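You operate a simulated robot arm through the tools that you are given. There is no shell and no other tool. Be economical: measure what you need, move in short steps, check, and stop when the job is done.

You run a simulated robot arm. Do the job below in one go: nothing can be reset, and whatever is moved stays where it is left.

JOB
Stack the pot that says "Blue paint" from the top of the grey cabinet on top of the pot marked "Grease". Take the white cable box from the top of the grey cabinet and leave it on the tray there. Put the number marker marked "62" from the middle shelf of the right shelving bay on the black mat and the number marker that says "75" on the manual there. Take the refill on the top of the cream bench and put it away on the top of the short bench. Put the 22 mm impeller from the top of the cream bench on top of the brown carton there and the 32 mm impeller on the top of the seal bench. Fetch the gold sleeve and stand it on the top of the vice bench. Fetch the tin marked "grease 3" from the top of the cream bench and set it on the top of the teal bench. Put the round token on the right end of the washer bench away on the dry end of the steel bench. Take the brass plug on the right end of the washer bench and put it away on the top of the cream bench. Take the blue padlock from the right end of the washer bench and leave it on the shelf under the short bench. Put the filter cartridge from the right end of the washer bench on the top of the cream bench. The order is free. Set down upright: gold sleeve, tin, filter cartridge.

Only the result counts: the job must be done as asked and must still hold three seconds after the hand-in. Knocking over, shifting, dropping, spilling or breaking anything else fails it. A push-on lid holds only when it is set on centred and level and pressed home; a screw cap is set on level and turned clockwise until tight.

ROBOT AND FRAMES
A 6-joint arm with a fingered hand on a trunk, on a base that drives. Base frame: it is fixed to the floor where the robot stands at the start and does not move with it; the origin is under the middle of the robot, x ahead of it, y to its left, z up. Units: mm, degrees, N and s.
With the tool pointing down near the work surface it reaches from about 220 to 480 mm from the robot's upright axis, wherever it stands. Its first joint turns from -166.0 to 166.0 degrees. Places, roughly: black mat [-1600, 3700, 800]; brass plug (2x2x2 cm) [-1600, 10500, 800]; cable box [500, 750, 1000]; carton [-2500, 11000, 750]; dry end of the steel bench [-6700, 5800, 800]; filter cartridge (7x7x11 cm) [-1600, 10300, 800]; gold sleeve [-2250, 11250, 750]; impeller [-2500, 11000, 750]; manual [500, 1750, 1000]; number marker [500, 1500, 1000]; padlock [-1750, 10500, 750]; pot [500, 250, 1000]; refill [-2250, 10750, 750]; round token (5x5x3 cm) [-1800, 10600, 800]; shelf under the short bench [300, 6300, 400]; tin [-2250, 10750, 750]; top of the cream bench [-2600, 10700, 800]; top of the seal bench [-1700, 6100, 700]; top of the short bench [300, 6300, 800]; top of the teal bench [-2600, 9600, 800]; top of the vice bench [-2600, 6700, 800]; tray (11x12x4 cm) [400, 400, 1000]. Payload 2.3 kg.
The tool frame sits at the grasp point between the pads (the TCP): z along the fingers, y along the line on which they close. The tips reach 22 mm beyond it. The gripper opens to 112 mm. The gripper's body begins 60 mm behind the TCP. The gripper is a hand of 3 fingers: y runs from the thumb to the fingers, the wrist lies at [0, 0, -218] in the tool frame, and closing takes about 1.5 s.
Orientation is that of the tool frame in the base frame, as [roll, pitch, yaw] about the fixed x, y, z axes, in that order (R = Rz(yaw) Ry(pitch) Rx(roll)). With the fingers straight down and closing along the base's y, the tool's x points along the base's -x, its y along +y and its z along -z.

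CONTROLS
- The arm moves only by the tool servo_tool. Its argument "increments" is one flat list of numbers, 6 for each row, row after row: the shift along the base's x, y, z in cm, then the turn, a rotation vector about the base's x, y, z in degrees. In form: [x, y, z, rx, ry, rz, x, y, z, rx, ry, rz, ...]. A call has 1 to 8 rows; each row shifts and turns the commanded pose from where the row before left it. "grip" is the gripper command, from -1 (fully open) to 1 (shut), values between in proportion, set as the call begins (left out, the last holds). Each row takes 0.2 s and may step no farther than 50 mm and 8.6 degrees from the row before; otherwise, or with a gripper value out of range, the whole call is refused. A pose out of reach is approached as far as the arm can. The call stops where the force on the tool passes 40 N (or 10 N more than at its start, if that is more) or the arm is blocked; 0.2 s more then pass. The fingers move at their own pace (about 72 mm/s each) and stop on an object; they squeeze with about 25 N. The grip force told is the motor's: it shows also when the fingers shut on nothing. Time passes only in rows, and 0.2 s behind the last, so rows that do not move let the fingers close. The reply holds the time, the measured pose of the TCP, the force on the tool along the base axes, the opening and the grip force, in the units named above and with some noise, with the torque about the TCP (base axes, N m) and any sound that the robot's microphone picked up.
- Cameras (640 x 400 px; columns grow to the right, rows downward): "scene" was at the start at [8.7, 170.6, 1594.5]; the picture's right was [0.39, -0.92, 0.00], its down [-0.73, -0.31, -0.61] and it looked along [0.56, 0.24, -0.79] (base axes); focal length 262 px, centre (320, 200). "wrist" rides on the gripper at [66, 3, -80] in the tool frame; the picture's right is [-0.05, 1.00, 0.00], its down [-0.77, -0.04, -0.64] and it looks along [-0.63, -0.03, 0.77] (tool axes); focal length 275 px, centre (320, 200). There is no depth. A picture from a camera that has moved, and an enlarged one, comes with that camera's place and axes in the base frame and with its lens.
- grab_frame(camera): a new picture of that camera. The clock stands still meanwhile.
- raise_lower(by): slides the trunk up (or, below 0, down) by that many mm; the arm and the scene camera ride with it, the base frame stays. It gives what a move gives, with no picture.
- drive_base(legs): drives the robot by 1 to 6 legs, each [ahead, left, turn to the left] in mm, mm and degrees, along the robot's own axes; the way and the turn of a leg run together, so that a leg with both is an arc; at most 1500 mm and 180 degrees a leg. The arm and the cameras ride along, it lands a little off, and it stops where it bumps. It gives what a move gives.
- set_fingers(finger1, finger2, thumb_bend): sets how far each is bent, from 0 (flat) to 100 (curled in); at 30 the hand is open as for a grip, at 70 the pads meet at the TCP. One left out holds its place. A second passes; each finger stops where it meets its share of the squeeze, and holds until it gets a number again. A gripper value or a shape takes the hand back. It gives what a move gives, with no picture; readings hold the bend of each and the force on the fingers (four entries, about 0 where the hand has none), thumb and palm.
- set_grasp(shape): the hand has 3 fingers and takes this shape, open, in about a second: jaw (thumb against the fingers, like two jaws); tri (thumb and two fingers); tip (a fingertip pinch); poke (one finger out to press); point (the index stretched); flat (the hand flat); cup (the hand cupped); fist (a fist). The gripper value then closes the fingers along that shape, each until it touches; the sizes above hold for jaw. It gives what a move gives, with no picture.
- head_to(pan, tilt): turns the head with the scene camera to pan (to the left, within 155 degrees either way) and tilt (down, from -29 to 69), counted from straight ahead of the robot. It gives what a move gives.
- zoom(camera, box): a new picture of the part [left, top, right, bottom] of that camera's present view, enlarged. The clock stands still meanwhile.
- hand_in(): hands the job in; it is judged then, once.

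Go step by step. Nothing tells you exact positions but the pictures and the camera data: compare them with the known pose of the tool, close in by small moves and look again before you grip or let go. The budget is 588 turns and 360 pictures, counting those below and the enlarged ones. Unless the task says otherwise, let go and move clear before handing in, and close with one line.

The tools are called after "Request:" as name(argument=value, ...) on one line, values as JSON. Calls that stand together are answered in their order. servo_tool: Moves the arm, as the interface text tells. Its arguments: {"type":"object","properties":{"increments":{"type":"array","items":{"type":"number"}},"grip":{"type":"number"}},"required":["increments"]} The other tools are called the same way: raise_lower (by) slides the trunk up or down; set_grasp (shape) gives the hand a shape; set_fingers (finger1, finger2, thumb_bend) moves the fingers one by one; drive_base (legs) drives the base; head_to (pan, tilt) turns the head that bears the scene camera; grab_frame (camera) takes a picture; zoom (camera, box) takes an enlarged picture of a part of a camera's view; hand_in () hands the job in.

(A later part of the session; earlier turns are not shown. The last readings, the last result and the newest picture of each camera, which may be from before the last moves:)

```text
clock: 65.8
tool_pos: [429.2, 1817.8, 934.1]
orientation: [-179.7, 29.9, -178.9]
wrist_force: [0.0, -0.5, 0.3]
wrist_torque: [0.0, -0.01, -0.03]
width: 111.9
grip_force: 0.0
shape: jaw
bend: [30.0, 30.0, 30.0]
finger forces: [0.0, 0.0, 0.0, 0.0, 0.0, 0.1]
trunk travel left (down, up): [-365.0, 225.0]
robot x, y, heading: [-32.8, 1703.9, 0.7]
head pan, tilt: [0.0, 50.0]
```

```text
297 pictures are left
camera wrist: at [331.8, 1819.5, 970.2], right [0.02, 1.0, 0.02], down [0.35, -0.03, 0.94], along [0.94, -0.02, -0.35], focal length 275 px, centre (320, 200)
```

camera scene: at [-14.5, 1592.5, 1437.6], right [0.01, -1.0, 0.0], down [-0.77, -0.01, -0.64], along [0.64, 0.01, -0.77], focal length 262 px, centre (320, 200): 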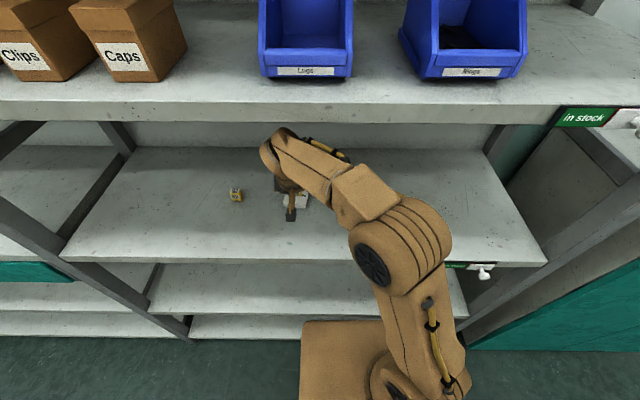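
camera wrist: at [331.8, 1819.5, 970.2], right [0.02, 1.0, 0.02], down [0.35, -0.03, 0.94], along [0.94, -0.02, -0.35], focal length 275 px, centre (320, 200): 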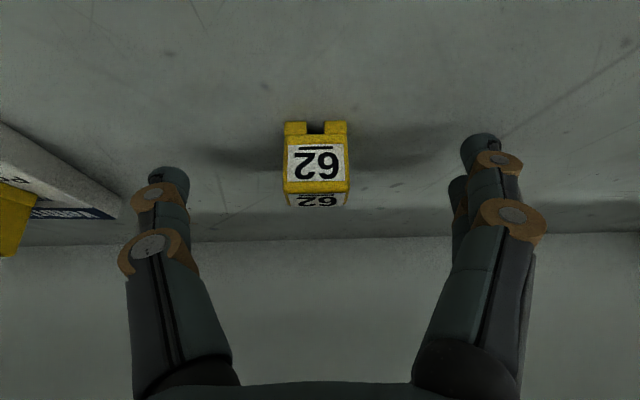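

Request:
servo_tool(increments=[0, -0.15, -0.7, 0, 0, 0])

Request:
servo_tool(increments=[0, 0, 0, 0, 0, 0, 0, 0, 0, 0, 0, 0, 0, 0, 0, 0, 0, 0, 0, 0, 0, 0, 0, 0, 0, 0, 0, 0, 0, 0, 0, 0, 0, 0, 0, 0], grip=1)

Request:
servo_tool(increments=[0, 0, 1, 0, 0, 0, 0, 0, 3, 0, 0, 0, 0, 0, 3, 0, 0, 0])

Request:
grab_frame(camera="wrist")

```text
clock: 66.2
tool_pos: [427.7, 1815.6, 927.7]
orientation: [-179.8, 29.9, -179.0]
wrist_force: [-0.3, 0.4, -0.8]
wrist_torque: [0.0, -0.01, 0.0]
width: 111.9
grip_force: 0.0
shape: jaw
bend: [30.0, 30.0, 30.0]
finger forces: [0.0, 0.0, 0.0, 0.0, 0.0, 0.1]
trunk travel left (down, up): [-365.0, 225.0]
robot x, y, heading: [-34.5, 1699.9, 0.9]
head pan, tilt: [0.0, 50.0]
```

```text
clock: 67.6
tool_pos: [429.5, 1816.9, 927.8]
orientation: [-179.7, 29.9, -178.9]
wrist_force: [0.5, -1.0, -0.1]
wrist_torque: [-0.04, -0.02, -0.01]
width: 20.4
grip_force: 25.0
shape: jaw
bend: [73.0, 73.0, 70.0]
finger forces: [11.3, 11.3, 0.0, 0.0, 22.5, 0.0]
trunk travel left (down, up): [-365.0, 225.0]
robot x, y, heading: [-30.7, 1697.3, 0.8]
head pan, tilt: [0.0, 50.0]
```

```text
clock: 68.4
tool_pos: [430.4, 1815.9, 997.6]
orientation: [-179.8, 29.9, -179.0]
wrist_force: [0.3, 0.5, -0.1]
wrist_torque: [0.0, 0.01, 0.0]
width: 20.5
grip_force: 24.9
shape: jaw
bend: [73.0, 73.0, 70.0]
finger forces: [11.2, 11.4, 0.0, 0.0, 22.4, 0.1]
trunk travel left (down, up): [-365.0, 225.0]
robot x, y, heading: [-35.0, 1698.6, 0.8]
head pan, tilt: [0.0, 50.0]
```

```text
296 pictures are left
camera wrist: at [331.5, 1817.5, 1033.6], right [0.02, 1.0, 0.02], down [0.35, -0.03, 0.94], along [0.94, -0.02, -0.35], focal length 275 px, centre (320, 200)
```

wrist: 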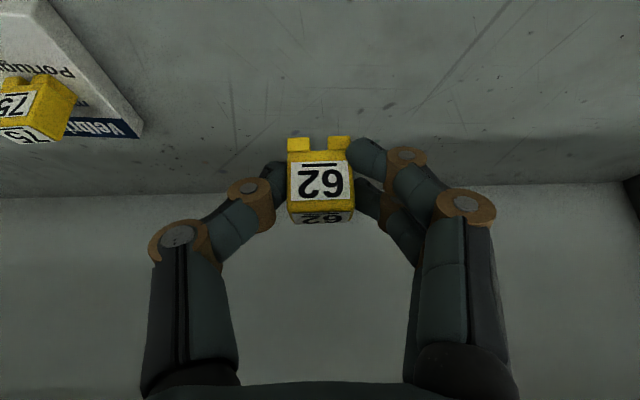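

62 is gripped evenly. I'll retract from the shelf, back the base off and look around for the way to the black mat.

Request:
servo_tool(increments=[-4, 0, 0, 0, 0, 0, -4, 0, 0, 0, 0, 0, -4, 0, 0, 0, 0, 0, -3, 0, 0, 0, 0, 0])

Request:
drive_base(legs=[[-250, 0, 0]])

Request:
raise_lower(by=150)

Request:
head_to(pan=130, tilt=20)

Request:
grab_frame(camera="scene")

Request:
head_to(pan=80, tilt=20)

Request:
grab_frame(camera="scene")

```text
clock: 69.4
tool_pos: [278.7, 1815.1, 998.5]
orientation: [-179.7, 30.0, -179.0]
wrist_force: [-0.2, 0.3, 1.2]
wrist_torque: [-0.02, 0.02, 0.02]
width: 20.9
grip_force: 24.7
shape: jaw
bend: [73.0, 73.0, 70.0]
finger forces: [11.2, 11.3, 0.1, 0.0, 22.5, 0.1]
trunk travel left (down, up): [-365.0, 225.0]
robot x, y, heading: [-32.0, 1700.2, 0.6]
head pan, tilt: [0.0, 50.0]
```

```text
clock: 71.2
tool_pos: [27.5, 1811.2, 998.0]
orientation: [-179.6, 30.0, -178.9]
wrist_force: [-0.4, -0.7, -0.3]
wrist_torque: [0.0, -0.01, 0.02]
width: 20.6
grip_force: 25.1
shape: jaw
bend: [73.0, 73.0, 70.0]
finger forces: [11.2, 11.2, 0.0, 0.0, 22.5, 0.0]
trunk travel left (down, up): [-365.0, 225.0]
robot x, y, heading: [-285.8, 1697.5, 1.1]
head pan, tilt: [0.0, 50.0]
```

```text
clock: 72.9
tool_pos: [29.7, 1812.6, 1148.1]
orientation: [-179.6, 29.9, -178.9]
wrist_force: [-0.4, 0.0, 0.4]
wrist_torque: [-0.01, 0.0, -0.01]
width: 20.3
grip_force: 25.1
shape: jaw
bend: [73.0, 73.0, 70.0]
finger forces: [11.1, 11.3, 0.1, 0.0, 22.5, 0.1]
trunk travel left (down, up): [-515.0, 75.0]
robot x, y, heading: [-285.2, 1695.2, 0.9]
head pan, tilt: [0.0, 50.0]
```

```text
clock: 75.0
tool_pos: [29.4, 1812.5, 1148.2]
orientation: [-179.7, 30.0, -178.9]
wrist_force: [-1.0, 0.7, -0.9]
wrist_torque: [-0.01, 0.0, -0.04]
width: 20.4
grip_force: 24.7
shape: jaw
bend: [73.0, 73.0, 70.0]
finger forces: [11.2, 11.3, 0.0, 0.0, 22.6, 0.0]
trunk travel left (down, up): [-515.0, 75.0]
robot x, y, heading: [-284.7, 1694.5, 1.2]
head pan, tilt: [130.0, 20.0]
```

```text
295 pictures are left
camera scene: at [-406.8, 1907.2, 1633.2], right [0.76, 0.65, 0.0], down [0.22, -0.26, -0.94], along [-0.61, 0.71, -0.34], focal length 262 px, centre (320, 200)
```

scene: 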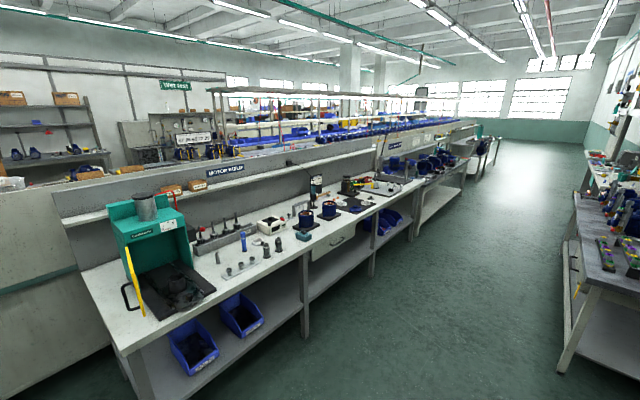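

```text
clock: 76.2
tool_pos: [28.5, 1812.2, 1147.6]
orientation: [-179.7, 30.0, -178.9]
wrist_force: [-0.2, 0.1, -1.3]
wrist_torque: [0.0, -0.02, -0.01]
width: 20.5
grip_force: 25.2
shape: jaw
bend: [73.0, 73.0, 70.0]
finger forces: [11.2, 11.3, 0.0, 0.1, 22.5, 0.0]
trunk travel left (down, up): [-515.0, 75.0]
robot x, y, heading: [-283.5, 1696.0, 0.8]
head pan, tilt: [80.0, 20.0]
```

```text
294 pictures are left
camera scene: at [-331.3, 1928.7, 1633.2], right [0.99, -0.16, 0.0], down [-0.05, -0.34, -0.94], along [0.15, 0.93, -0.34], focal length 262 px, centre (320, 200)
```

scene: 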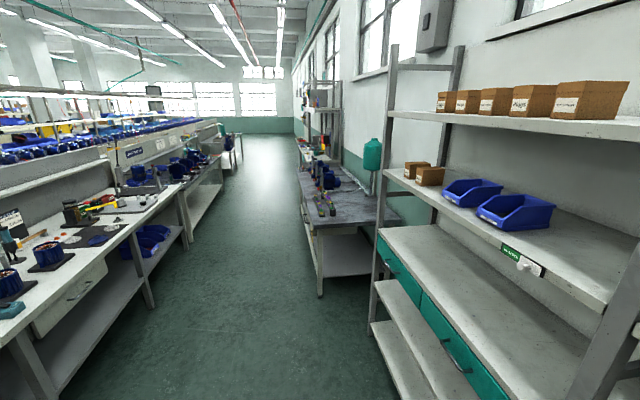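

The bench with the mat is across the aisle (front edge at x≈-1370). I'll turn around to face it and drive over.

Request:
drive_base(legs=[[0, 0, 90], [0, 0, 89], [350, -1000, 0], [350, -980, 0]])

Request:
head_to(pan=0, tilt=40)

Request:
grab_frame(camera="scene")

Request:
grab_frame(camera="wrist")

```text
clock: 94.2
tool_pos: [-1274.2, 3558.4, 1148.1]
orientation: [-179.6, 29.8, 0.0]
wrist_force: [-0.4, -0.2, -0.2]
wrist_torque: [0.03, 0.0, 0.06]
width: 20.6
grip_force: 25.5
shape: jaw
bend: [73.0, 73.0, 70.0]
finger forces: [11.1, 11.3, 0.0, 0.0, 22.4, 0.0]
trunk travel left (down, up): [-515.0, 75.0]
robot x, y, heading: [-960.1, 3669.5, 179.3]
head pan, tilt: [80.0, 20.0]
```

```text
clock: 95.7
tool_pos: [-1274.4, 3558.7, 1147.9]
orientation: [-179.7, 29.9, -0.1]
wrist_force: [0.2, 0.6, -0.2]
wrist_torque: [0.01, -0.01, 0.01]
width: 20.8
grip_force: 24.7
shape: jaw
bend: [73.0, 73.0, 70.0]
finger forces: [11.2, 11.3, 0.1, 0.0, 22.5, 0.0]
trunk travel left (down, up): [-515.0, 75.0]
robot x, y, heading: [-958.5, 3667.2, 179.8]
head pan, tilt: [0.0, 40.0]
```

```text
293 pictures are left
camera scene: at [-985.7, 3529.4, 1601.8], right [0.01, 1.0, 0.0], down [0.64, 0.0, -0.77], along [-0.77, 0.0, -0.64], focal length 262 px, centre (320, 200)
```

scene: 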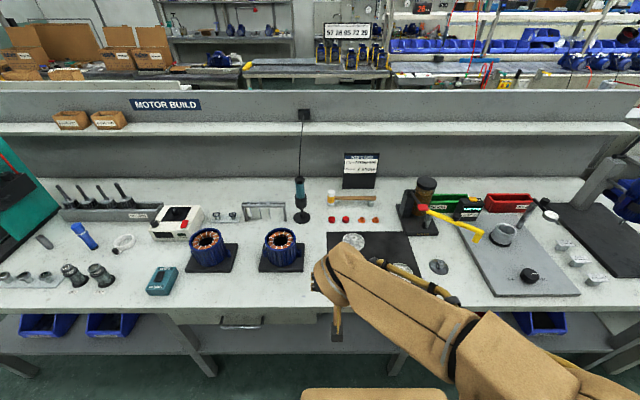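

```text
292 pictures are left
camera wrist: at [-1176.8, 3555.9, 1183.4], right [-0.04, -1.0, 0.02], down [-0.35, 0.03, 0.94], along [-0.94, 0.03, -0.35], focal length 275 px, centre (320, 200)
```

wrist: 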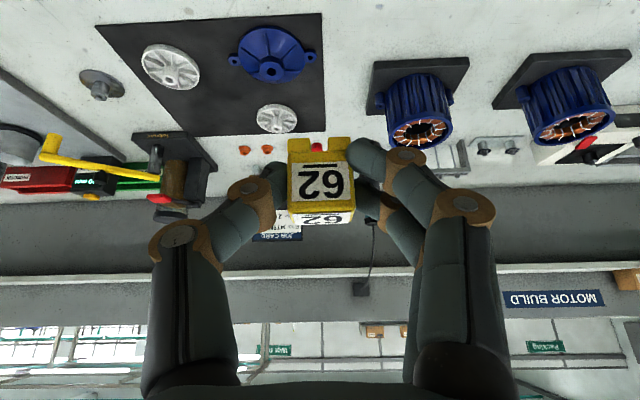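

The mat spans about x -1740…-1448, y 3557…3880, with three parts on it; a free spot is near (-1610, 3775). I'll drive closer.

Request:
drive_base(legs=[[150, -50, 0]])

Request:
servo_tool(increments=[0, 4, -2, 0, 0, 0, 0, 4, -2, 0, 0, 0, 0, 4, -2, 0, 0, 0, 0, 3, -2, 0, 0, 0])

Request:
grab_frame(camera="wrist")

Request:
grab_frame(camera="scene")

```text
clock: 97.1
tool_pos: [-1424.9, 3610.4, 1147.4]
orientation: [-179.6, 29.9, -0.1]
wrist_force: [-0.1, -0.7, 0.2]
wrist_torque: [0.0, 0.0, 0.02]
width: 20.2
grip_force: 25.3
shape: jaw
bend: [73.0, 73.0, 70.0]
finger forces: [11.1, 11.3, 0.0, 0.0, 22.3, 0.0]
trunk travel left (down, up): [-515.0, 75.0]
robot x, y, heading: [-1107.7, 3722.5, 179.8]
head pan, tilt: [0.0, 40.0]
```

```text
clock: 98.1
tool_pos: [-1429.1, 3762.5, 1071.0]
orientation: [-179.8, 29.8, -0.4]
wrist_force: [0.0, 0.1, -0.3]
wrist_torque: [0.01, 0.02, -0.02]
width: 20.3
grip_force: 25.0
shape: jaw
bend: [73.0, 73.0, 70.0]
finger forces: [11.2, 11.2, 0.1, 0.0, 22.4, 0.0]
out of reach, approached as far as the arm can: row 4
trunk travel left (down, up): [-515.0, 75.0]
robot x, y, heading: [-1110.1, 3717.1, 179.5]
head pan, tilt: [0.0, 40.0]
```

```text
291 pictures are left
camera wrist: at [-1331.0, 3759.5, 1105.7], right [-0.05, -1.0, 0.02], down [-0.35, 0.04, 0.93], along [-0.93, 0.04, -0.35], focal length 275 px, centre (320, 200)
```

wrist: 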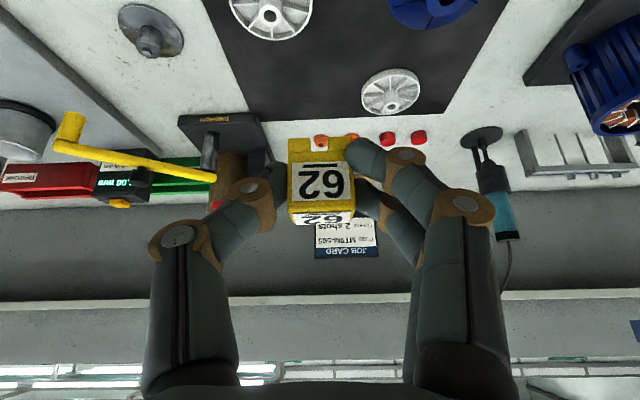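

```text
290 pictures are left
camera scene: at [-1137.0, 3580.9, 1601.8], right [0.01, 1.0, 0.0], down [0.64, 0.0, -0.77], along [-0.77, 0.01, -0.64], focal length 262 px, centre (320, 200)
```

scene: 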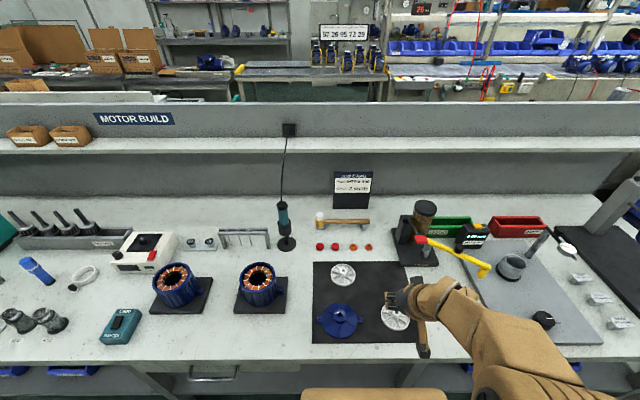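

I'll lower the trunk for reach, then move over the free patch at about (-1622, 3795).

Request:
raise_lower(by=-150)

Request:
servo_tool(increments=[-4, 0.7, 0, 0, 0, 0, -4, 0.7, 0, 0, 0, 0, -4, 0.7, 0, 0, 0, 0, -4, 0.6, 0, 0, 0, 0, -2.9, 0.6, 0, 0, 0, 0, 0, 0, 0, 0, 0, 0])

Request:
grab_frame(camera="wrist")

Request:
grab_frame(camera="scene")

```text
clock: 99.9
tool_pos: [-1428.3, 3762.8, 921.7]
orientation: [-179.7, 29.9, -0.2]
wrist_force: [0.0, -0.9, -0.5]
wrist_torque: [0.02, -0.01, 0.01]
width: 20.3
grip_force: 24.9
shape: jaw
bend: [73.0, 73.0, 70.0]
finger forces: [11.0, 11.3, 0.0, 0.0, 22.3, 0.0]
trunk travel left (down, up): [-365.0, 225.0]
robot x, y, heading: [-1110.0, 3716.7, 179.8]
head pan, tilt: [0.0, 40.0]
```

```text
clock: 101.3
tool_pos: [-1615.9, 3795.1, 919.5]
orientation: [-179.9, 29.8, -0.1]
wrist_force: [-0.4, -0.6, 0.3]
wrist_torque: [0.01, 0.01, -0.03]
width: 20.3
grip_force: 24.9
shape: jaw
bend: [73.0, 73.0, 70.0]
finger forces: [11.0, 11.2, 0.1, 0.0, 22.3, 0.0]
trunk travel left (down, up): [-365.0, 225.0]
robot x, y, heading: [-1112.5, 3720.8, 179.6]
head pan, tilt: [0.0, 40.0]
```

```text
289 pictures are left
camera wrist: at [-1519.3, 3791.9, 956.0], right [-0.04, -1.0, 0.02], down [-0.35, 0.03, 0.93], along [-0.93, 0.03, -0.35], focal length 275 px, centre (320, 200)
```

wrist: 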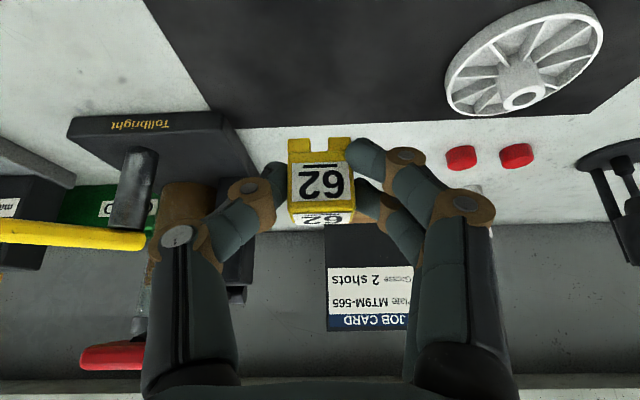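

```text
288 pictures are left
camera scene: at [-1135.9, 3580.2, 1451.8], right [0.01, 1.0, 0.0], down [0.64, 0.0, -0.77], along [-0.77, 0.01, -0.64], focal length 262 px, centre (320, 200)
```

scene: 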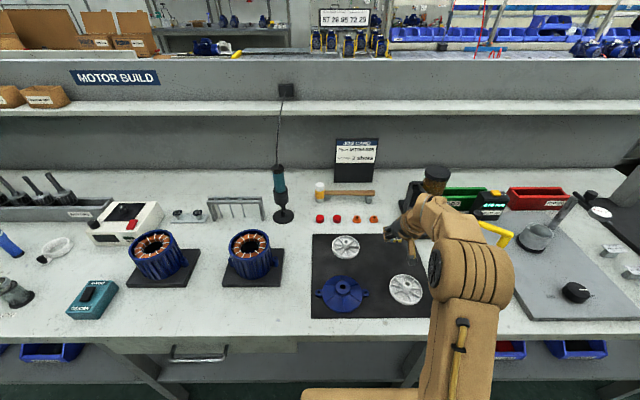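

The spot below is clear mat. I'll lower and feel for contact.

Request:
servo_tool(increments=[0, -0.3, -3, 0, 0, 0, 0, 0, -3, 0, 0, 0, 0, 0, -1.2, 0, 0, 0, 0, 0, 0, 0, 0, 0])

Request:
grab_frame(camera="wrist")

```text
clock: 102.3
tool_pos: [-1615.5, 3791.7, 846.8]
orientation: [-179.8, 29.8, -0.2]
wrist_force: [0.1, 0.2, 0.7]
wrist_torque: [-0.02, 0.03, 0.0]
width: 20.1
grip_force: 25.0
shape: jaw
bend: [73.0, 73.0, 70.0]
finger forces: [11.1, 11.2, 0.0, 0.0, 22.4, 0.0]
trunk travel left (down, up): [-365.0, 225.0]
robot x, y, heading: [-1109.9, 3721.1, 179.6]
head pan, tilt: [0.0, 40.0]
```

```text
287 pictures are left
camera wrist: at [-1519.0, 3788.6, 883.5], right [-0.04, -1.0, 0.02], down [-0.35, 0.03, 0.93], along [-0.93, 0.03, -0.35], focal length 275 px, centre (320, 200)
```

wrist: 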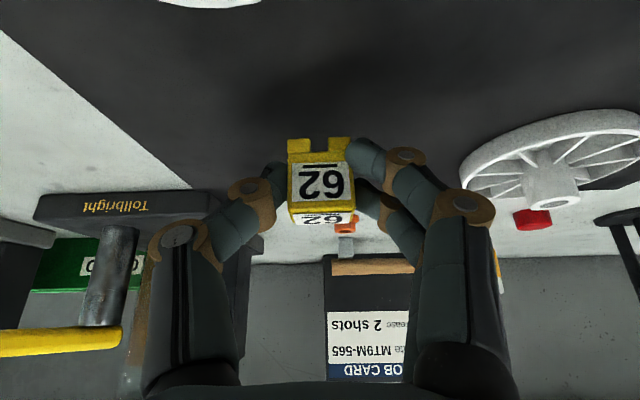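

Request:
servo_tool(increments=[0, 0, -0.7, 0, 0, 0, 0, 0, 0, 0, 0, 0])

Request:
servo_tool(increments=[0, 0, -0.4, 0, 0, 0, 0, 0, 0, 0, 0, 0])

Request:
servo_tool(increments=[0, 0, -0.3, 0, 0, 0, 0, 0, 0, 0, 0, 0])

```text
clock: 102.9
tool_pos: [-1616.7, 3792.4, 841.1]
orientation: [-179.8, 29.7, -0.1]
wrist_force: [-0.9, -0.4, 0.0]
wrist_torque: [0.0, -0.01, 0.03]
width: 20.5
grip_force: 24.8
shape: jaw
bend: [73.0, 73.0, 70.0]
finger forces: [11.1, 11.3, 0.0, 0.0, 22.3, 0.1]
trunk travel left (down, up): [-365.0, 225.0]
robot x, y, heading: [-1109.9, 3718.4, 179.7]
head pan, tilt: [0.0, 40.0]
```

```text
clock: 103.5
tool_pos: [-1616.6, 3793.0, 835.9]
orientation: [-179.8, 29.8, 0.0]
wrist_force: [1.3, -0.1, -0.2]
wrist_torque: [0.04, 0.02, -0.01]
width: 20.2
grip_force: 25.6
shape: jaw
bend: [73.0, 73.0, 70.0]
finger forces: [11.2, 11.2, 0.0, 0.0, 22.3, 0.1]
trunk travel left (down, up): [-365.0, 225.0]
robot x, y, heading: [-1110.9, 3720.6, 179.2]
head pan, tilt: [0.0, 40.0]
```

```text
clock: 104.1
tool_pos: [-1617.7, 3791.5, 834.3]
orientation: [-179.9, 29.8, -0.1]
wrist_force: [0.2, 0.0, -0.5]
wrist_torque: [-0.02, 0.04, -0.03]
width: 20.1
grip_force: 25.1
shape: jaw
bend: [73.0, 73.0, 70.0]
finger forces: [11.1, 11.2, 0.1, 0.0, 22.4, 0.0]
trunk travel left (down, up): [-365.0, 225.0]
robot x, y, heading: [-1113.5, 3721.7, 179.5]
head pan, tilt: [0.0, 40.0]
```

Request:
servo_tool(increments=[0, 0, -0.3, 0, 0, 0, 0, 0, 0, 0, 0, 0])

Request:
servo_tool(increments=[0, 0, -0.3, 0, 0, 0, 0, 0, 0, 0, 0, 0])

```text
clock: 104.7
tool_pos: [-1616.7, 3792.4, 831.4]
orientation: [-179.8, 29.8, 0.0]
wrist_force: [1.0, 0.8, -0.3]
wrist_torque: [-0.01, 0.0, 0.0]
width: 20.2
grip_force: 25.0
shape: jaw
bend: [73.0, 73.0, 70.0]
finger forces: [11.2, 11.2, 0.1, 0.0, 22.3, 0.1]
trunk travel left (down, up): [-365.0, 225.0]
robot x, y, heading: [-1107.8, 3721.8, 179.5]
head pan, tilt: [0.0, 40.0]
```

```text
clock: 105.3
tool_pos: [-1616.4, 3792.0, 830.3]
orientation: [-179.6, 30.0, -0.1]
wrist_force: [-2.8, -0.8, 13.7]
wrist_torque: [-0.13, 0.13, -0.03]
width: 20.4
grip_force: 24.6
shape: jaw
bend: [73.0, 73.0, 70.0]
finger forces: [15.0, 12.1, 0.0, 0.0, 25.0, 0.0]
trunk travel left (down, up): [-365.0, 225.0]
robot x, y, heading: [-1104.7, 3717.7, 179.7]
head pan, tilt: [0.0, 40.0]
```

Contact with the mat. I'll release and lift away.

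Request:
servo_tool(increments=[0, 0, 0.1, 0, 0, 0, 0, 0, 0, 0, 0, 0, 0, 0, 0, 0, 0, 0, 0, 0, 0, 0, 0, 0], grip=-0.3)

Request:
servo_tool(increments=[0, 0, 2, 0, 0, 0, 0, 0, 4, 0, 0, 0, 0, 0, 4, 0, 0, 0, 4, 0, 2, 0, 0, 0, 5, 0, 0, 0, 0, 0, 5, 0, 0, 0, 0, 0])

Request:
grab_frame(camera="wrist")

```text
clock: 106.3
tool_pos: [-1615.7, 3792.9, 830.1]
orientation: [-179.8, 29.8, -0.1]
wrist_force: [0.5, 3.4, 8.2]
wrist_torque: [-0.14, -0.07, 0.03]
width: 66.8
grip_force: 0.2
shape: jaw
bend: [75.0, 70.0, 67.0]
finger forces: [7.1, 0.0, 0.1, 0.0, 0.1, 0.0]
trunk travel left (down, up): [-365.0, 225.0]
robot x, y, heading: [-1108.7, 3720.8, 179.6]
head pan, tilt: [0.0, 40.0]
```

```text
clock: 107.7
tool_pos: [-1475.7, 3790.8, 950.1]
orientation: [-179.7, 29.9, -0.1]
wrist_force: [0.4, 0.3, -0.7]
wrist_torque: [0.02, 0.01, 0.0]
width: 72.4
grip_force: 0.0
shape: jaw
bend: [70.0, 70.0, 67.0]
finger forces: [0.0, 0.0, 0.0, 0.0, 0.0, 0.0]
trunk travel left (down, up): [-365.0, 225.0]
robot x, y, heading: [-1107.8, 3717.5, 179.8]
head pan, tilt: [0.0, 40.0]
```

```text
286 pictures are left
camera wrist: at [-1378.9, 3787.4, 986.0], right [-0.04, -1.0, 0.02], down [-0.35, 0.03, 0.94], along [-0.94, 0.03, -0.35], focal length 275 px, centre (320, 200)
```

wrist: 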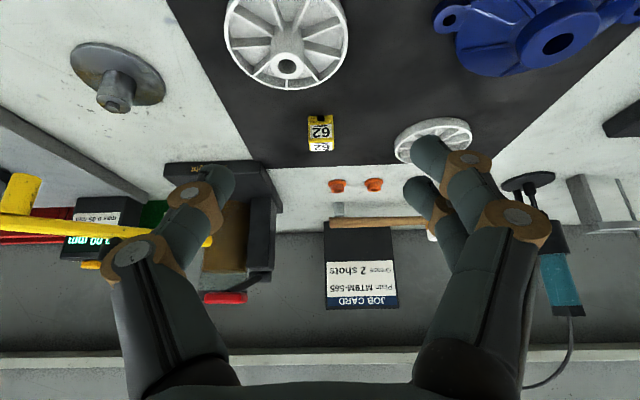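

62 is on the mat, and nothing else has moved. I'll straighten the hand, back off and look up the aisle toward the far benches.

Request:
servo_tool(increments=[2, 0, 4, 0, -7.5, 0, 2, -2, 4, 0, -7.5, 0, 1, -3, 2, 0, -7.5, 0, 0, -3, 0, 0, -7.5, 0], grip=-1)

Request:
drive_base(legs=[[-300, 0, 0], [0, 0, -90]])

Request:
raise_lower(by=150)

Request:
head_to(pan=0, tilt=15)

Request:
grab_frame(camera="scene")

```text
clock: 108.7
tool_pos: [-1428.4, 3709.6, 1050.5]
orientation: [-179.6, -0.2, -0.1]
wrist_force: [0.2, -0.4, -0.6]
wrist_torque: [0.0, -0.03, -0.03]
width: 112.0
grip_force: 0.0
shape: jaw
bend: [30.0, 30.0, 30.0]
finger forces: [0.1, 0.0, 0.0, 0.0, 0.0, 0.1]
trunk travel left (down, up): [-365.0, 225.0]
robot x, y, heading: [-1113.9, 3718.6, 179.7]
head pan, tilt: [0.0, 40.0]
```

```text
clock: 114.5
tool_pos: [-818.5, 4036.0, 1050.9]
orientation: [-179.8, -0.1, -90.3]
wrist_force: [0.9, 0.5, -0.2]
wrist_torque: [-0.01, -0.01, 0.03]
width: 112.1
grip_force: 0.0
shape: jaw
bend: [30.0, 30.0, 30.0]
finger forces: [0.0, 0.0, 0.0, 0.0, 0.1, 0.0]
trunk travel left (down, up): [-365.0, 225.0]
robot x, y, heading: [-810.8, 3717.3, 89.5]
head pan, tilt: [0.0, 40.0]
```

```text
clock: 116.3
tool_pos: [-817.6, 4036.4, 1200.0]
orientation: [-179.6, -0.2, -90.3]
wrist_force: [-0.7, -0.1, -0.9]
wrist_torque: [0.0, 0.01, 0.0]
width: 112.2
grip_force: 0.1
shape: jaw
bend: [30.0, 30.0, 30.0]
finger forces: [0.0, 0.1, 0.1, 0.1, 0.1, 0.0]
trunk travel left (down, up): [-515.0, 75.0]
robot x, y, heading: [-810.4, 3717.0, 89.3]
head pan, tilt: [0.0, 40.0]
```

```text
clock: 117.2
tool_pos: [-817.2, 4036.6, 1199.6]
orientation: [-179.7, -0.2, -90.2]
wrist_force: [-0.5, -0.1, 0.0]
wrist_torque: [-0.02, -0.01, -0.04]
width: 111.8
grip_force: 0.1
shape: jaw
bend: [30.0, 30.0, 30.0]
finger forces: [0.0, 0.1, 0.0, 0.1, 0.0, 0.0]
trunk travel left (down, up): [-515.0, 75.0]
robot x, y, heading: [-810.4, 3718.5, 89.1]
head pan, tilt: [0.0, 15.0]
```

```text
285 pictures are left
camera scene: at [-950.7, 3753.7, 1641.3], right [1.0, -0.01, 0.0], down [0.0, -0.26, -0.97], along [0.01, 0.97, -0.26], focal length 262 px, centre (320, 200)
```

scene: 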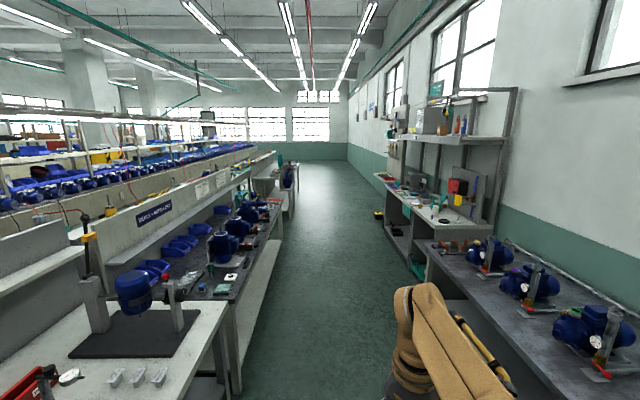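

The aisle runs clear ahead. I'll drive up to about y=8200 and look again.

Request:
drive_base(legs=[[1500, 0, 0.5], [1500, 0, 0], [1500, 0, 0]])

Request:
grab_frame(camera="scene")

Request:
head_to(pan=50, tilt=15)

Request:
grab_frame(camera="scene")

```text
clock: 138.6
tool_pos: [-807.4, 8523.4, 1200.0]
orientation: [-179.7, -0.2, -90.5]
wrist_force: [0.3, -0.7, -0.7]
wrist_torque: [0.0, -0.03, 0.0]
width: 111.9
grip_force: 0.1
shape: jaw
bend: [30.0, 30.0, 30.0]
finger forces: [0.1, 0.1, 0.0, 0.0, 0.0, 0.0]
trunk travel left (down, up): [-515.0, 75.0]
robot x, y, heading: [-802.5, 8205.5, 89.1]
head pan, tilt: [0.0, 15.0]
```

```text
284 pictures are left
camera scene: at [-940.6, 8241.0, 1641.3], right [1.0, -0.01, 0.0], down [0.0, -0.26, -0.97], along [0.01, 0.97, -0.26], focal length 262 px, centre (320, 200)
```

scene: 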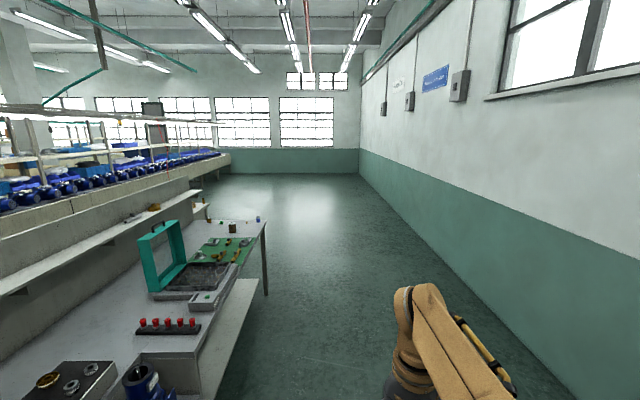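

```text
clock: 139.8
tool_pos: [-806.6, 8522.7, 1199.9]
orientation: [-179.8, -0.2, -90.6]
wrist_force: [0.7, -0.4, 0.1]
wrist_torque: [-0.01, 0.02, 0.02]
width: 111.6
grip_force: 0.0
shape: jaw
bend: [30.0, 30.0, 30.0]
finger forces: [0.1, 0.0, 0.0, 0.1, 0.0, 0.0]
trunk travel left (down, up): [-515.0, 75.0]
robot x, y, heading: [-798.5, 8206.2, 89.0]
head pan, tilt: [50.0, 15.0]
```

```text
283 pictures are left
camera scene: at [-1012.6, 8208.5, 1641.3], right [0.65, 0.76, 0.0], down [0.2, -0.17, -0.97], along [-0.73, 0.63, -0.26], focal length 262 px, centre (320, 200)
```

scene: 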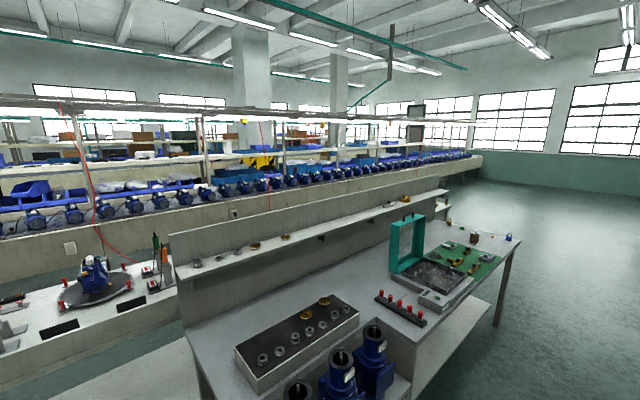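

The washer bench runs along the left and ends near y≈10700. I'll drive on and look at its right end.

Request:
drive_base(legs=[[1500, 0, 0.5], [750, 0, 0]])

Request:
head_to(pan=80, tilt=35)

Request:
grab_frame(camera="scene")

Request:
head_to(pan=45, tilt=15)

Request:
grab_frame(camera="scene")

```text
clock: 150.9
tool_pos: [-783.7, 10772.1, 1199.6]
orientation: [-179.7, -0.3, -90.4]
wrist_force: [0.0, 0.4, -1.0]
wrist_torque: [-0.03, 0.01, -0.02]
width: 112.1
grip_force: 0.1
shape: jaw
bend: [30.0, 30.0, 30.0]
finger forces: [0.0, 0.0, 0.0, 0.1, 0.1, 0.1]
trunk travel left (down, up): [-515.0, 75.0]
robot x, y, heading: [-777.6, 10451.6, 89.5]
head pan, tilt: [50.0, 15.0]
```

```text
clock: 151.8
tool_pos: [-783.6, 10771.7, 1200.0]
orientation: [-179.6, -0.2, -90.5]
wrist_force: [-0.6, 0.5, 0.3]
wrist_torque: [-0.01, 0.0, -0.04]
width: 112.1
grip_force: 0.0
shape: jaw
bend: [30.0, 30.0, 30.0]
finger forces: [0.0, 0.1, 0.0, 0.0, 0.1, 0.1]
trunk travel left (down, up): [-515.0, 75.0]
robot x, y, heading: [-775.8, 10452.5, 89.3]
head pan, tilt: [80.0, 35.0]
```

```text
282 pictures are left
camera scene: at [-1005.2, 10412.5, 1609.4], right [0.19, 0.98, 0.0], down [0.56, -0.11, -0.82], along [-0.81, 0.15, -0.57], focal length 262 px, centre (320, 200)
```

scene: 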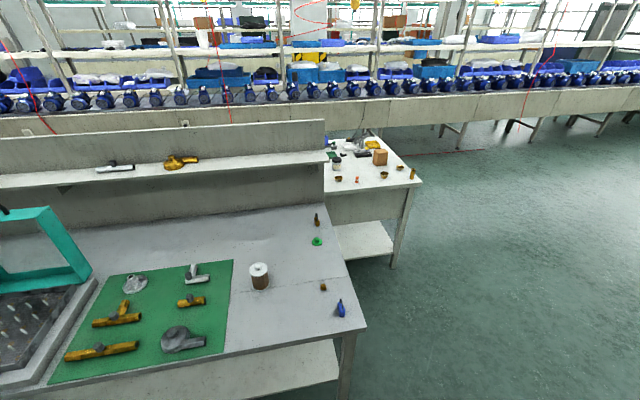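

```text
clock: 152.8
tool_pos: [-784.8, 10771.6, 1200.1]
orientation: [-179.8, -0.3, -90.4]
wrist_force: [-0.6, -0.3, -1.1]
wrist_torque: [-0.04, 0.02, -0.02]
width: 111.9
grip_force: 0.1
shape: jaw
bend: [30.0, 30.0, 30.0]
finger forces: [0.0, 0.0, 0.0, 0.0, 0.0, 0.0]
trunk travel left (down, up): [-515.0, 75.0]
robot x, y, heading: [-778.9, 10454.3, 89.5]
head pan, tilt: [45.0, 15.0]
```

```text
281 pictures are left
camera scene: at [-984.1, 10462.8, 1641.3], right [0.71, 0.7, 0.0], down [0.18, -0.19, -0.97], along [-0.68, 0.69, -0.26], focal length 262 px, centre (320, 200)
```

scene: 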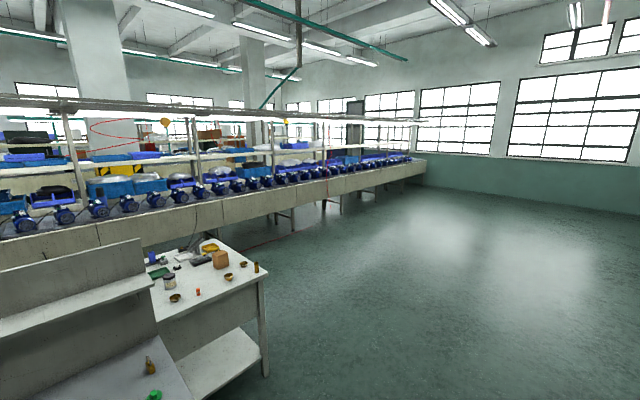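

I can see everything: on the washer bench's end a filter cartridge (-1660, 10310), brass plug (-1601, 10532), blue padlock (-1501, 10573) and green token (-1836, 10548); the cream bench stands behind with the carton and sleeve. I'll face west and start with the filter cartridge.

Request:
drive_base(legs=[[0, 0, 90.5], [380, 110, 0]])

Request:
raise_lower(by=-100)

Request:
head_to(pan=0, tilt=50)

Request:
grab_frame(camera="scene")

Request:
grab_frame(camera="wrist")

```text
clock: 159.1
tool_pos: [-1475.3, 10342.1, 1200.3]
orientation: [-179.7, -0.2, -0.5]
wrist_force: [0.2, 0.8, 0.8]
wrist_torque: [-0.02, 0.02, 0.03]
width: 112.1
grip_force: 0.0
shape: jaw
bend: [30.0, 30.0, 30.0]
finger forces: [0.0, 0.0, 0.1, 0.1, 0.0, 0.0]
trunk travel left (down, up): [-515.0, 75.0]
robot x, y, heading: [-1156.9, 10353.8, 179.4]
head pan, tilt: [45.0, 15.0]
```

```text
clock: 160.4
tool_pos: [-1474.9, 10342.3, 1099.7]
orientation: [-179.8, -0.2, -0.5]
wrist_force: [0.2, -0.2, 0.2]
wrist_torque: [0.02, -0.01, 0.02]
width: 111.8
grip_force: 0.0
shape: jaw
bend: [30.0, 30.0, 30.0]
finger forces: [0.0, 0.1, 0.0, 0.1, 0.0, 0.0]
trunk travel left (down, up): [-415.0, 175.0]
robot x, y, heading: [-1158.9, 10347.6, 179.3]
head pan, tilt: [45.0, 15.0]
```

```text
clock: 161.6
tool_pos: [-1476.0, 10342.2, 1099.3]
orientation: [-179.7, -0.3, -0.5]
wrist_force: [0.0, 0.1, -0.4]
wrist_torque: [0.01, 0.01, -0.01]
width: 112.0
grip_force: 0.1
shape: jaw
bend: [30.0, 30.0, 30.0]
finger forces: [0.1, 0.0, 0.0, 0.0, 0.1, 0.0]
trunk travel left (down, up): [-415.0, 175.0]
robot x, y, heading: [-1156.9, 10346.4, 179.1]
head pan, tilt: [0.0, 50.0]
```

```text
280 pictures are left
camera scene: at [-1176.5, 10208.9, 1487.7], right [0.01, 1.0, 0.0], down [0.77, -0.01, -0.64], along [-0.64, 0.01, -0.77], focal length 262 px, centre (320, 200)
```

scene: 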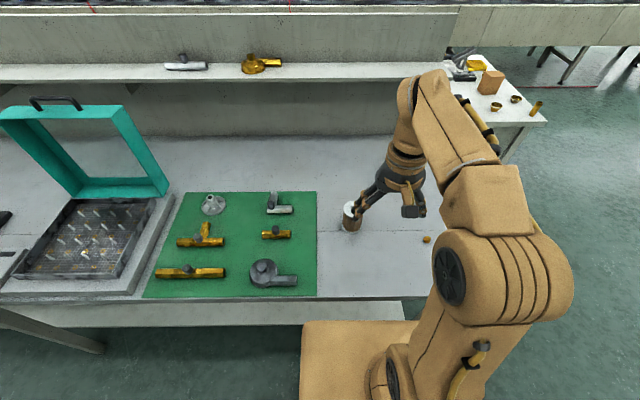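

```text
279 pictures are left
camera wrist: at [-1409.5, 10338.1, 1179.5], right [-0.06, -1.0, -0.01], down [-0.77, 0.04, 0.63], along [-0.63, 0.04, -0.77], focal length 275 px, centre (320, 200)
```

wrist: 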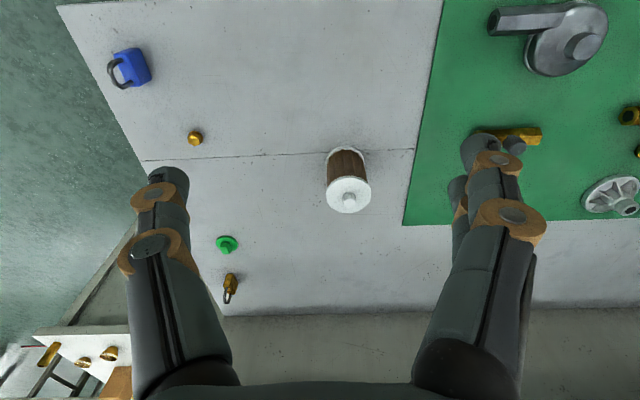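

Request:
servo_tool(increments=[-4, -0.8, 0, 0, 0, 0, -4, -0.8, 0, 0, 0, 0, -4, -0.8, 0, 0, 0, 0, -3, 0, 0, 0, 0, 0])

Request:
grab_frame(camera="wrist")

```text
clock: 162.6
tool_pos: [-1576.0, 10320.5, 1100.0]
orientation: [-179.8, -0.1, -0.6]
wrist_force: [0.2, 0.2, 0.8]
wrist_torque: [0.02, -0.02, -0.02]
width: 112.2
grip_force: 0.1
shape: jaw
bend: [30.0, 30.0, 30.0]
finger forces: [0.0, 0.0, 0.0, 0.0, 0.0, 0.0]
out of reach, approached as far as the arm can: row 3, 4
trunk travel left (down, up): [-415.0, 175.0]
robot x, y, heading: [-1154.4, 10351.7, 179.2]
head pan, tilt: [0.0, 50.0]
```

```text
278 pictures are left
camera wrist: at [-1509.9, 10318.0, 1178.9], right [-0.06, -1.0, 0.0], down [-0.77, 0.04, 0.63], along [-0.63, 0.04, -0.77], focal length 275 px, centre (320, 200)
```

wrist: 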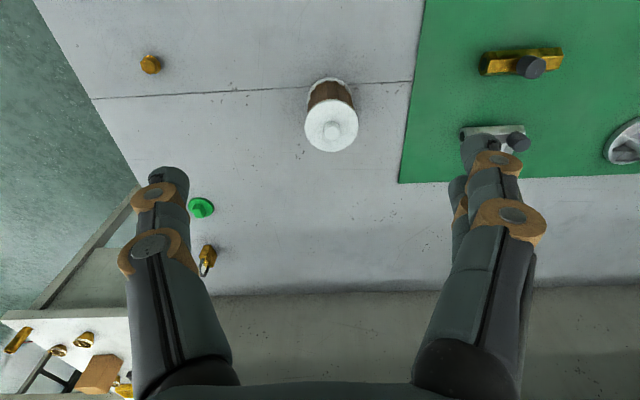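

The cartridge's axis is at about (-1640, 10315), top at z≈897. I'll creep the base in 40 mm and come down over it.

Request:
drive_base(legs=[[40, 0, 0]])

Request:
servo_tool(increments=[-0.6, -0.1, -3, 0, 0, 0, -0.6, -0.1, -4, 0, 0, 0, -0.6, -0.1, -4, 0, 0, 0, -0.5, -0.1, -3, 0, 0, 0])

Request:
grab_frame(camera="wrist")

```text
clock: 163.4
tool_pos: [-1617.3, 10322.1, 1098.9]
orientation: [-179.8, -0.1, -0.6]
wrist_force: [-0.2, -0.7, 0.8]
wrist_torque: [0.03, -0.03, 0.0]
width: 111.6
grip_force: 0.0
shape: jaw
bend: [30.0, 30.0, 30.0]
finger forces: [0.0, 0.0, 0.0, 0.0, 0.0, 0.0]
trunk travel left (down, up): [-415.0, 175.0]
robot x, y, heading: [-1194.3, 10350.8, 179.2]
head pan, tilt: [0.0, 50.0]
```

```text
clock: 164.4
tool_pos: [-1639.2, 10318.7, 960.2]
orientation: [-179.8, -0.1, -0.7]
wrist_force: [-1.0, -0.3, 0.4]
wrist_torque: [0.0, -0.02, -0.02]
width: 111.9
grip_force: 0.1
shape: jaw
bend: [30.0, 30.0, 30.0]
finger forces: [0.1, 0.0, 0.0, 0.1, 0.0, 0.0]
trunk travel left (down, up): [-415.0, 175.0]
robot x, y, heading: [-1195.2, 10347.4, 179.3]
head pan, tilt: [0.0, 50.0]
```

```text
277 pictures are left
camera wrist: at [-1572.4, 10314.4, 1039.0], right [-0.06, -1.0, 0.0], down [-0.77, 0.04, 0.64], along [-0.63, 0.04, -0.77], focal length 275 px, centre (320, 200)
```

wrist: 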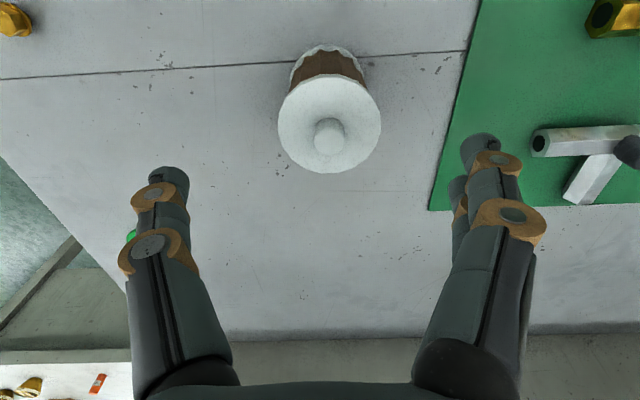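

Request:
servo_tool(increments=[0, -0.4, -3, 0, 0, 0, 0, 0, -3, 0, 0, 0, 0, 0, -3.2, 0, 0, 0])

Request:
servo_tool(increments=[0, 0, 0, 0, 0, 0, 0, 0, 0, 0, 0, 0, 0, 0, 0, 0, 0, 0, 0, 0, 0, 0, 0, 0, 0, 0, 0, 0, 0, 0, 0, 0, 0, 0, 0, 0], grip=1)

Request:
grab_frame(camera="wrist")

```text
clock: 165.2
tool_pos: [-1638.1, 10313.5, 866.6]
orientation: [-179.8, -0.1, -0.6]
wrist_force: [-0.2, 0.4, 0.3]
wrist_torque: [-0.01, -0.01, 0.0]
width: 112.1
grip_force: 0.2
shape: jaw
bend: [30.0, 30.0, 30.0]
finger forces: [0.1, 0.1, 0.0, 0.0, 0.0, 0.0]
trunk travel left (down, up): [-415.0, 175.0]
robot x, y, heading: [-1197.7, 10348.2, 179.1]
head pan, tilt: [0.0, 50.0]
```

```text
clock: 166.7
tool_pos: [-1638.1, 10314.8, 868.1]
orientation: [-179.9, -0.1, -0.6]
wrist_force: [0.2, 0.5, 0.1]
wrist_torque: [0.0, 0.01, -0.01]
width: 50.7
grip_force: 25.0
shape: jaw
bend: [73.0, 73.0, 70.0]
finger forces: [11.2, 11.5, 0.0, 0.1, 22.5, 0.1]
trunk travel left (down, up): [-415.0, 175.0]
robot x, y, heading: [-1200.0, 10352.0, 179.1]
head pan, tilt: [0.0, 50.0]
```

```text
276 pictures are left
camera wrist: at [-1572.3, 10310.9, 947.3], right [-0.06, -1.0, 0.0], down [-0.77, 0.04, 0.63], along [-0.63, 0.04, -0.77], focal length 275 px, centre (320, 200)
```

wrist: 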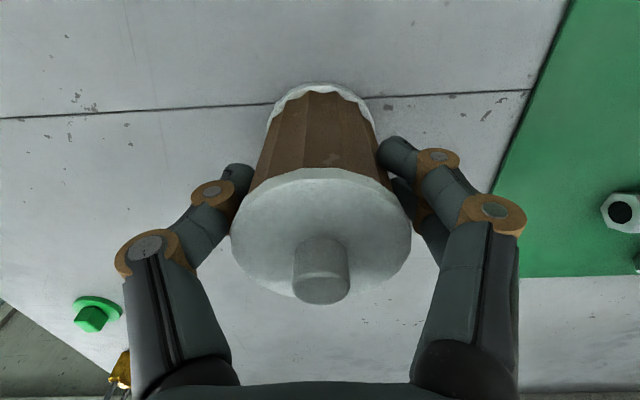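

The cartridge is held. I'll lift it, back off, and drive around the bench end to the cream bench.

Request:
servo_tool(increments=[0, 0, 2, 0, 0, 0, 0, 0, 5, 0, 0, 0, 0, 0, 5, 0, 0, 0, 3, 0, 3, 0, 0, 0, 5, 0, 0, 0, 0, 0, 5, 0, 0, 0, 0, 0])

Request:
drive_base(legs=[[-220, 0, 0.7], [0, -700, 0], [800, 0, 0]])

Request:
head_to(pan=0, tilt=40)

Request:
grab_frame(camera="scene")

```text
clock: 168.1
tool_pos: [-1507.4, 10314.2, 1017.4]
orientation: [-179.8, 0.0, -0.6]
wrist_force: [0.7, 0.2, -1.2]
wrist_torque: [0.02, 0.03, 0.01]
width: 50.6
grip_force: 25.2
shape: jaw
bend: [73.0, 73.0, 70.0]
finger forces: [11.2, 11.5, 0.1, 0.0, 22.6, 0.0]
trunk travel left (down, up): [-415.0, 175.0]
robot x, y, heading: [-1200.0, 10351.7, 179.2]
head pan, tilt: [0.0, 50.0]
```

```text
clock: 177.1
tool_pos: [-2091.3, 11009.7, 1018.0]
orientation: [-179.8, -0.1, 0.2]
wrist_force: [-1.1, -0.2, -0.7]
wrist_torque: [0.01, -0.03, 0.0]
width: 50.8
grip_force: 24.8
shape: jaw
bend: [73.0, 73.0, 70.0]
finger forces: [11.3, 11.6, 0.0, 0.0, 22.5, 0.0]
trunk travel left (down, up): [-415.0, 175.0]
robot x, y, heading: [-1781.7, 11050.4, 180.0]
head pan, tilt: [0.0, 50.0]
```

```text
clock: 177.8
tool_pos: [-2090.0, 11009.4, 1017.7]
orientation: [-179.8, -0.1, 0.2]
wrist_force: [0.0, -0.6, -0.5]
wrist_torque: [-0.02, -0.03, 0.01]
width: 50.7
grip_force: 25.3
shape: jaw
bend: [73.0, 73.0, 70.0]
finger forces: [11.2, 11.4, 0.0, 0.0, 22.4, 0.1]
trunk travel left (down, up): [-415.0, 175.0]
robot x, y, heading: [-1777.5, 11046.5, 180.0]
head pan, tilt: [0.0, 40.0]
```

```text
275 pictures are left
camera scene: at [-1806.0, 10909.3, 1501.7], right [0.0, 1.0, 0.0], down [0.64, 0.0, -0.77], along [-0.77, 0.0, -0.64], focal length 262 px, centre (320, 200)
```

scene: 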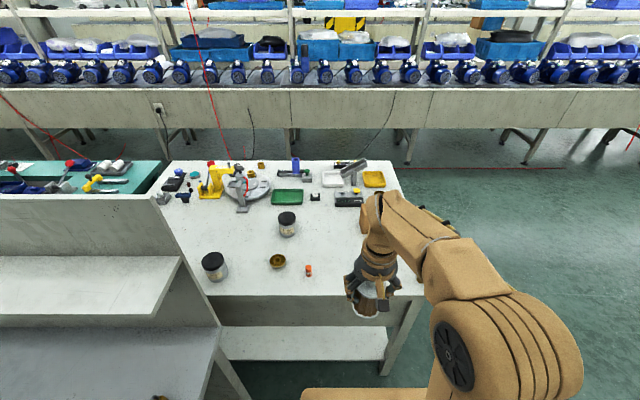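

Request:
zoom(camera="scene", box=[150, 150, 430, 310])

Request:
grab_frame(camera="wrist")

```text
2.29 times, centred on (290, 230) of scene
camera zoom: at [-1806.0, 10909.3, 1501.7], right [0.0, 1.0, 0.0], down [0.64, 0.0, -0.77], along [-0.77, 0.0, -0.64], focal length 599 px, centre (389, 131)
```

zoom: 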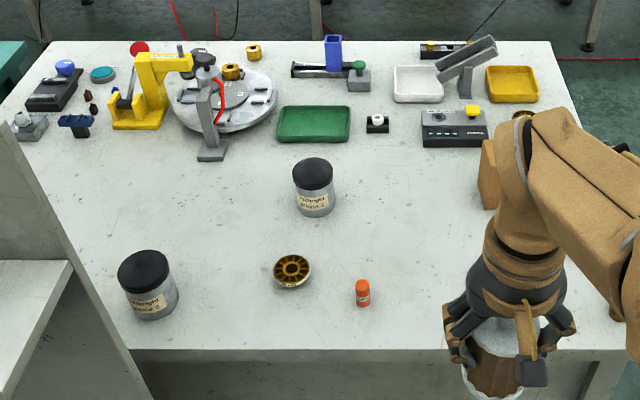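

```text
273 pictures are left
camera wrist: at [-2025.0, 11006.8, 1097.2], right [-0.04, -1.0, 0.0], down [-0.77, 0.03, 0.64], along [-0.63, 0.03, -0.77], focal length 275 px, centre (320, 200)
```

wrist: 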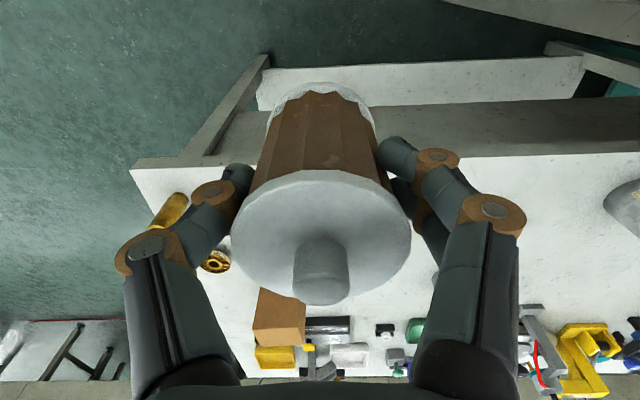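

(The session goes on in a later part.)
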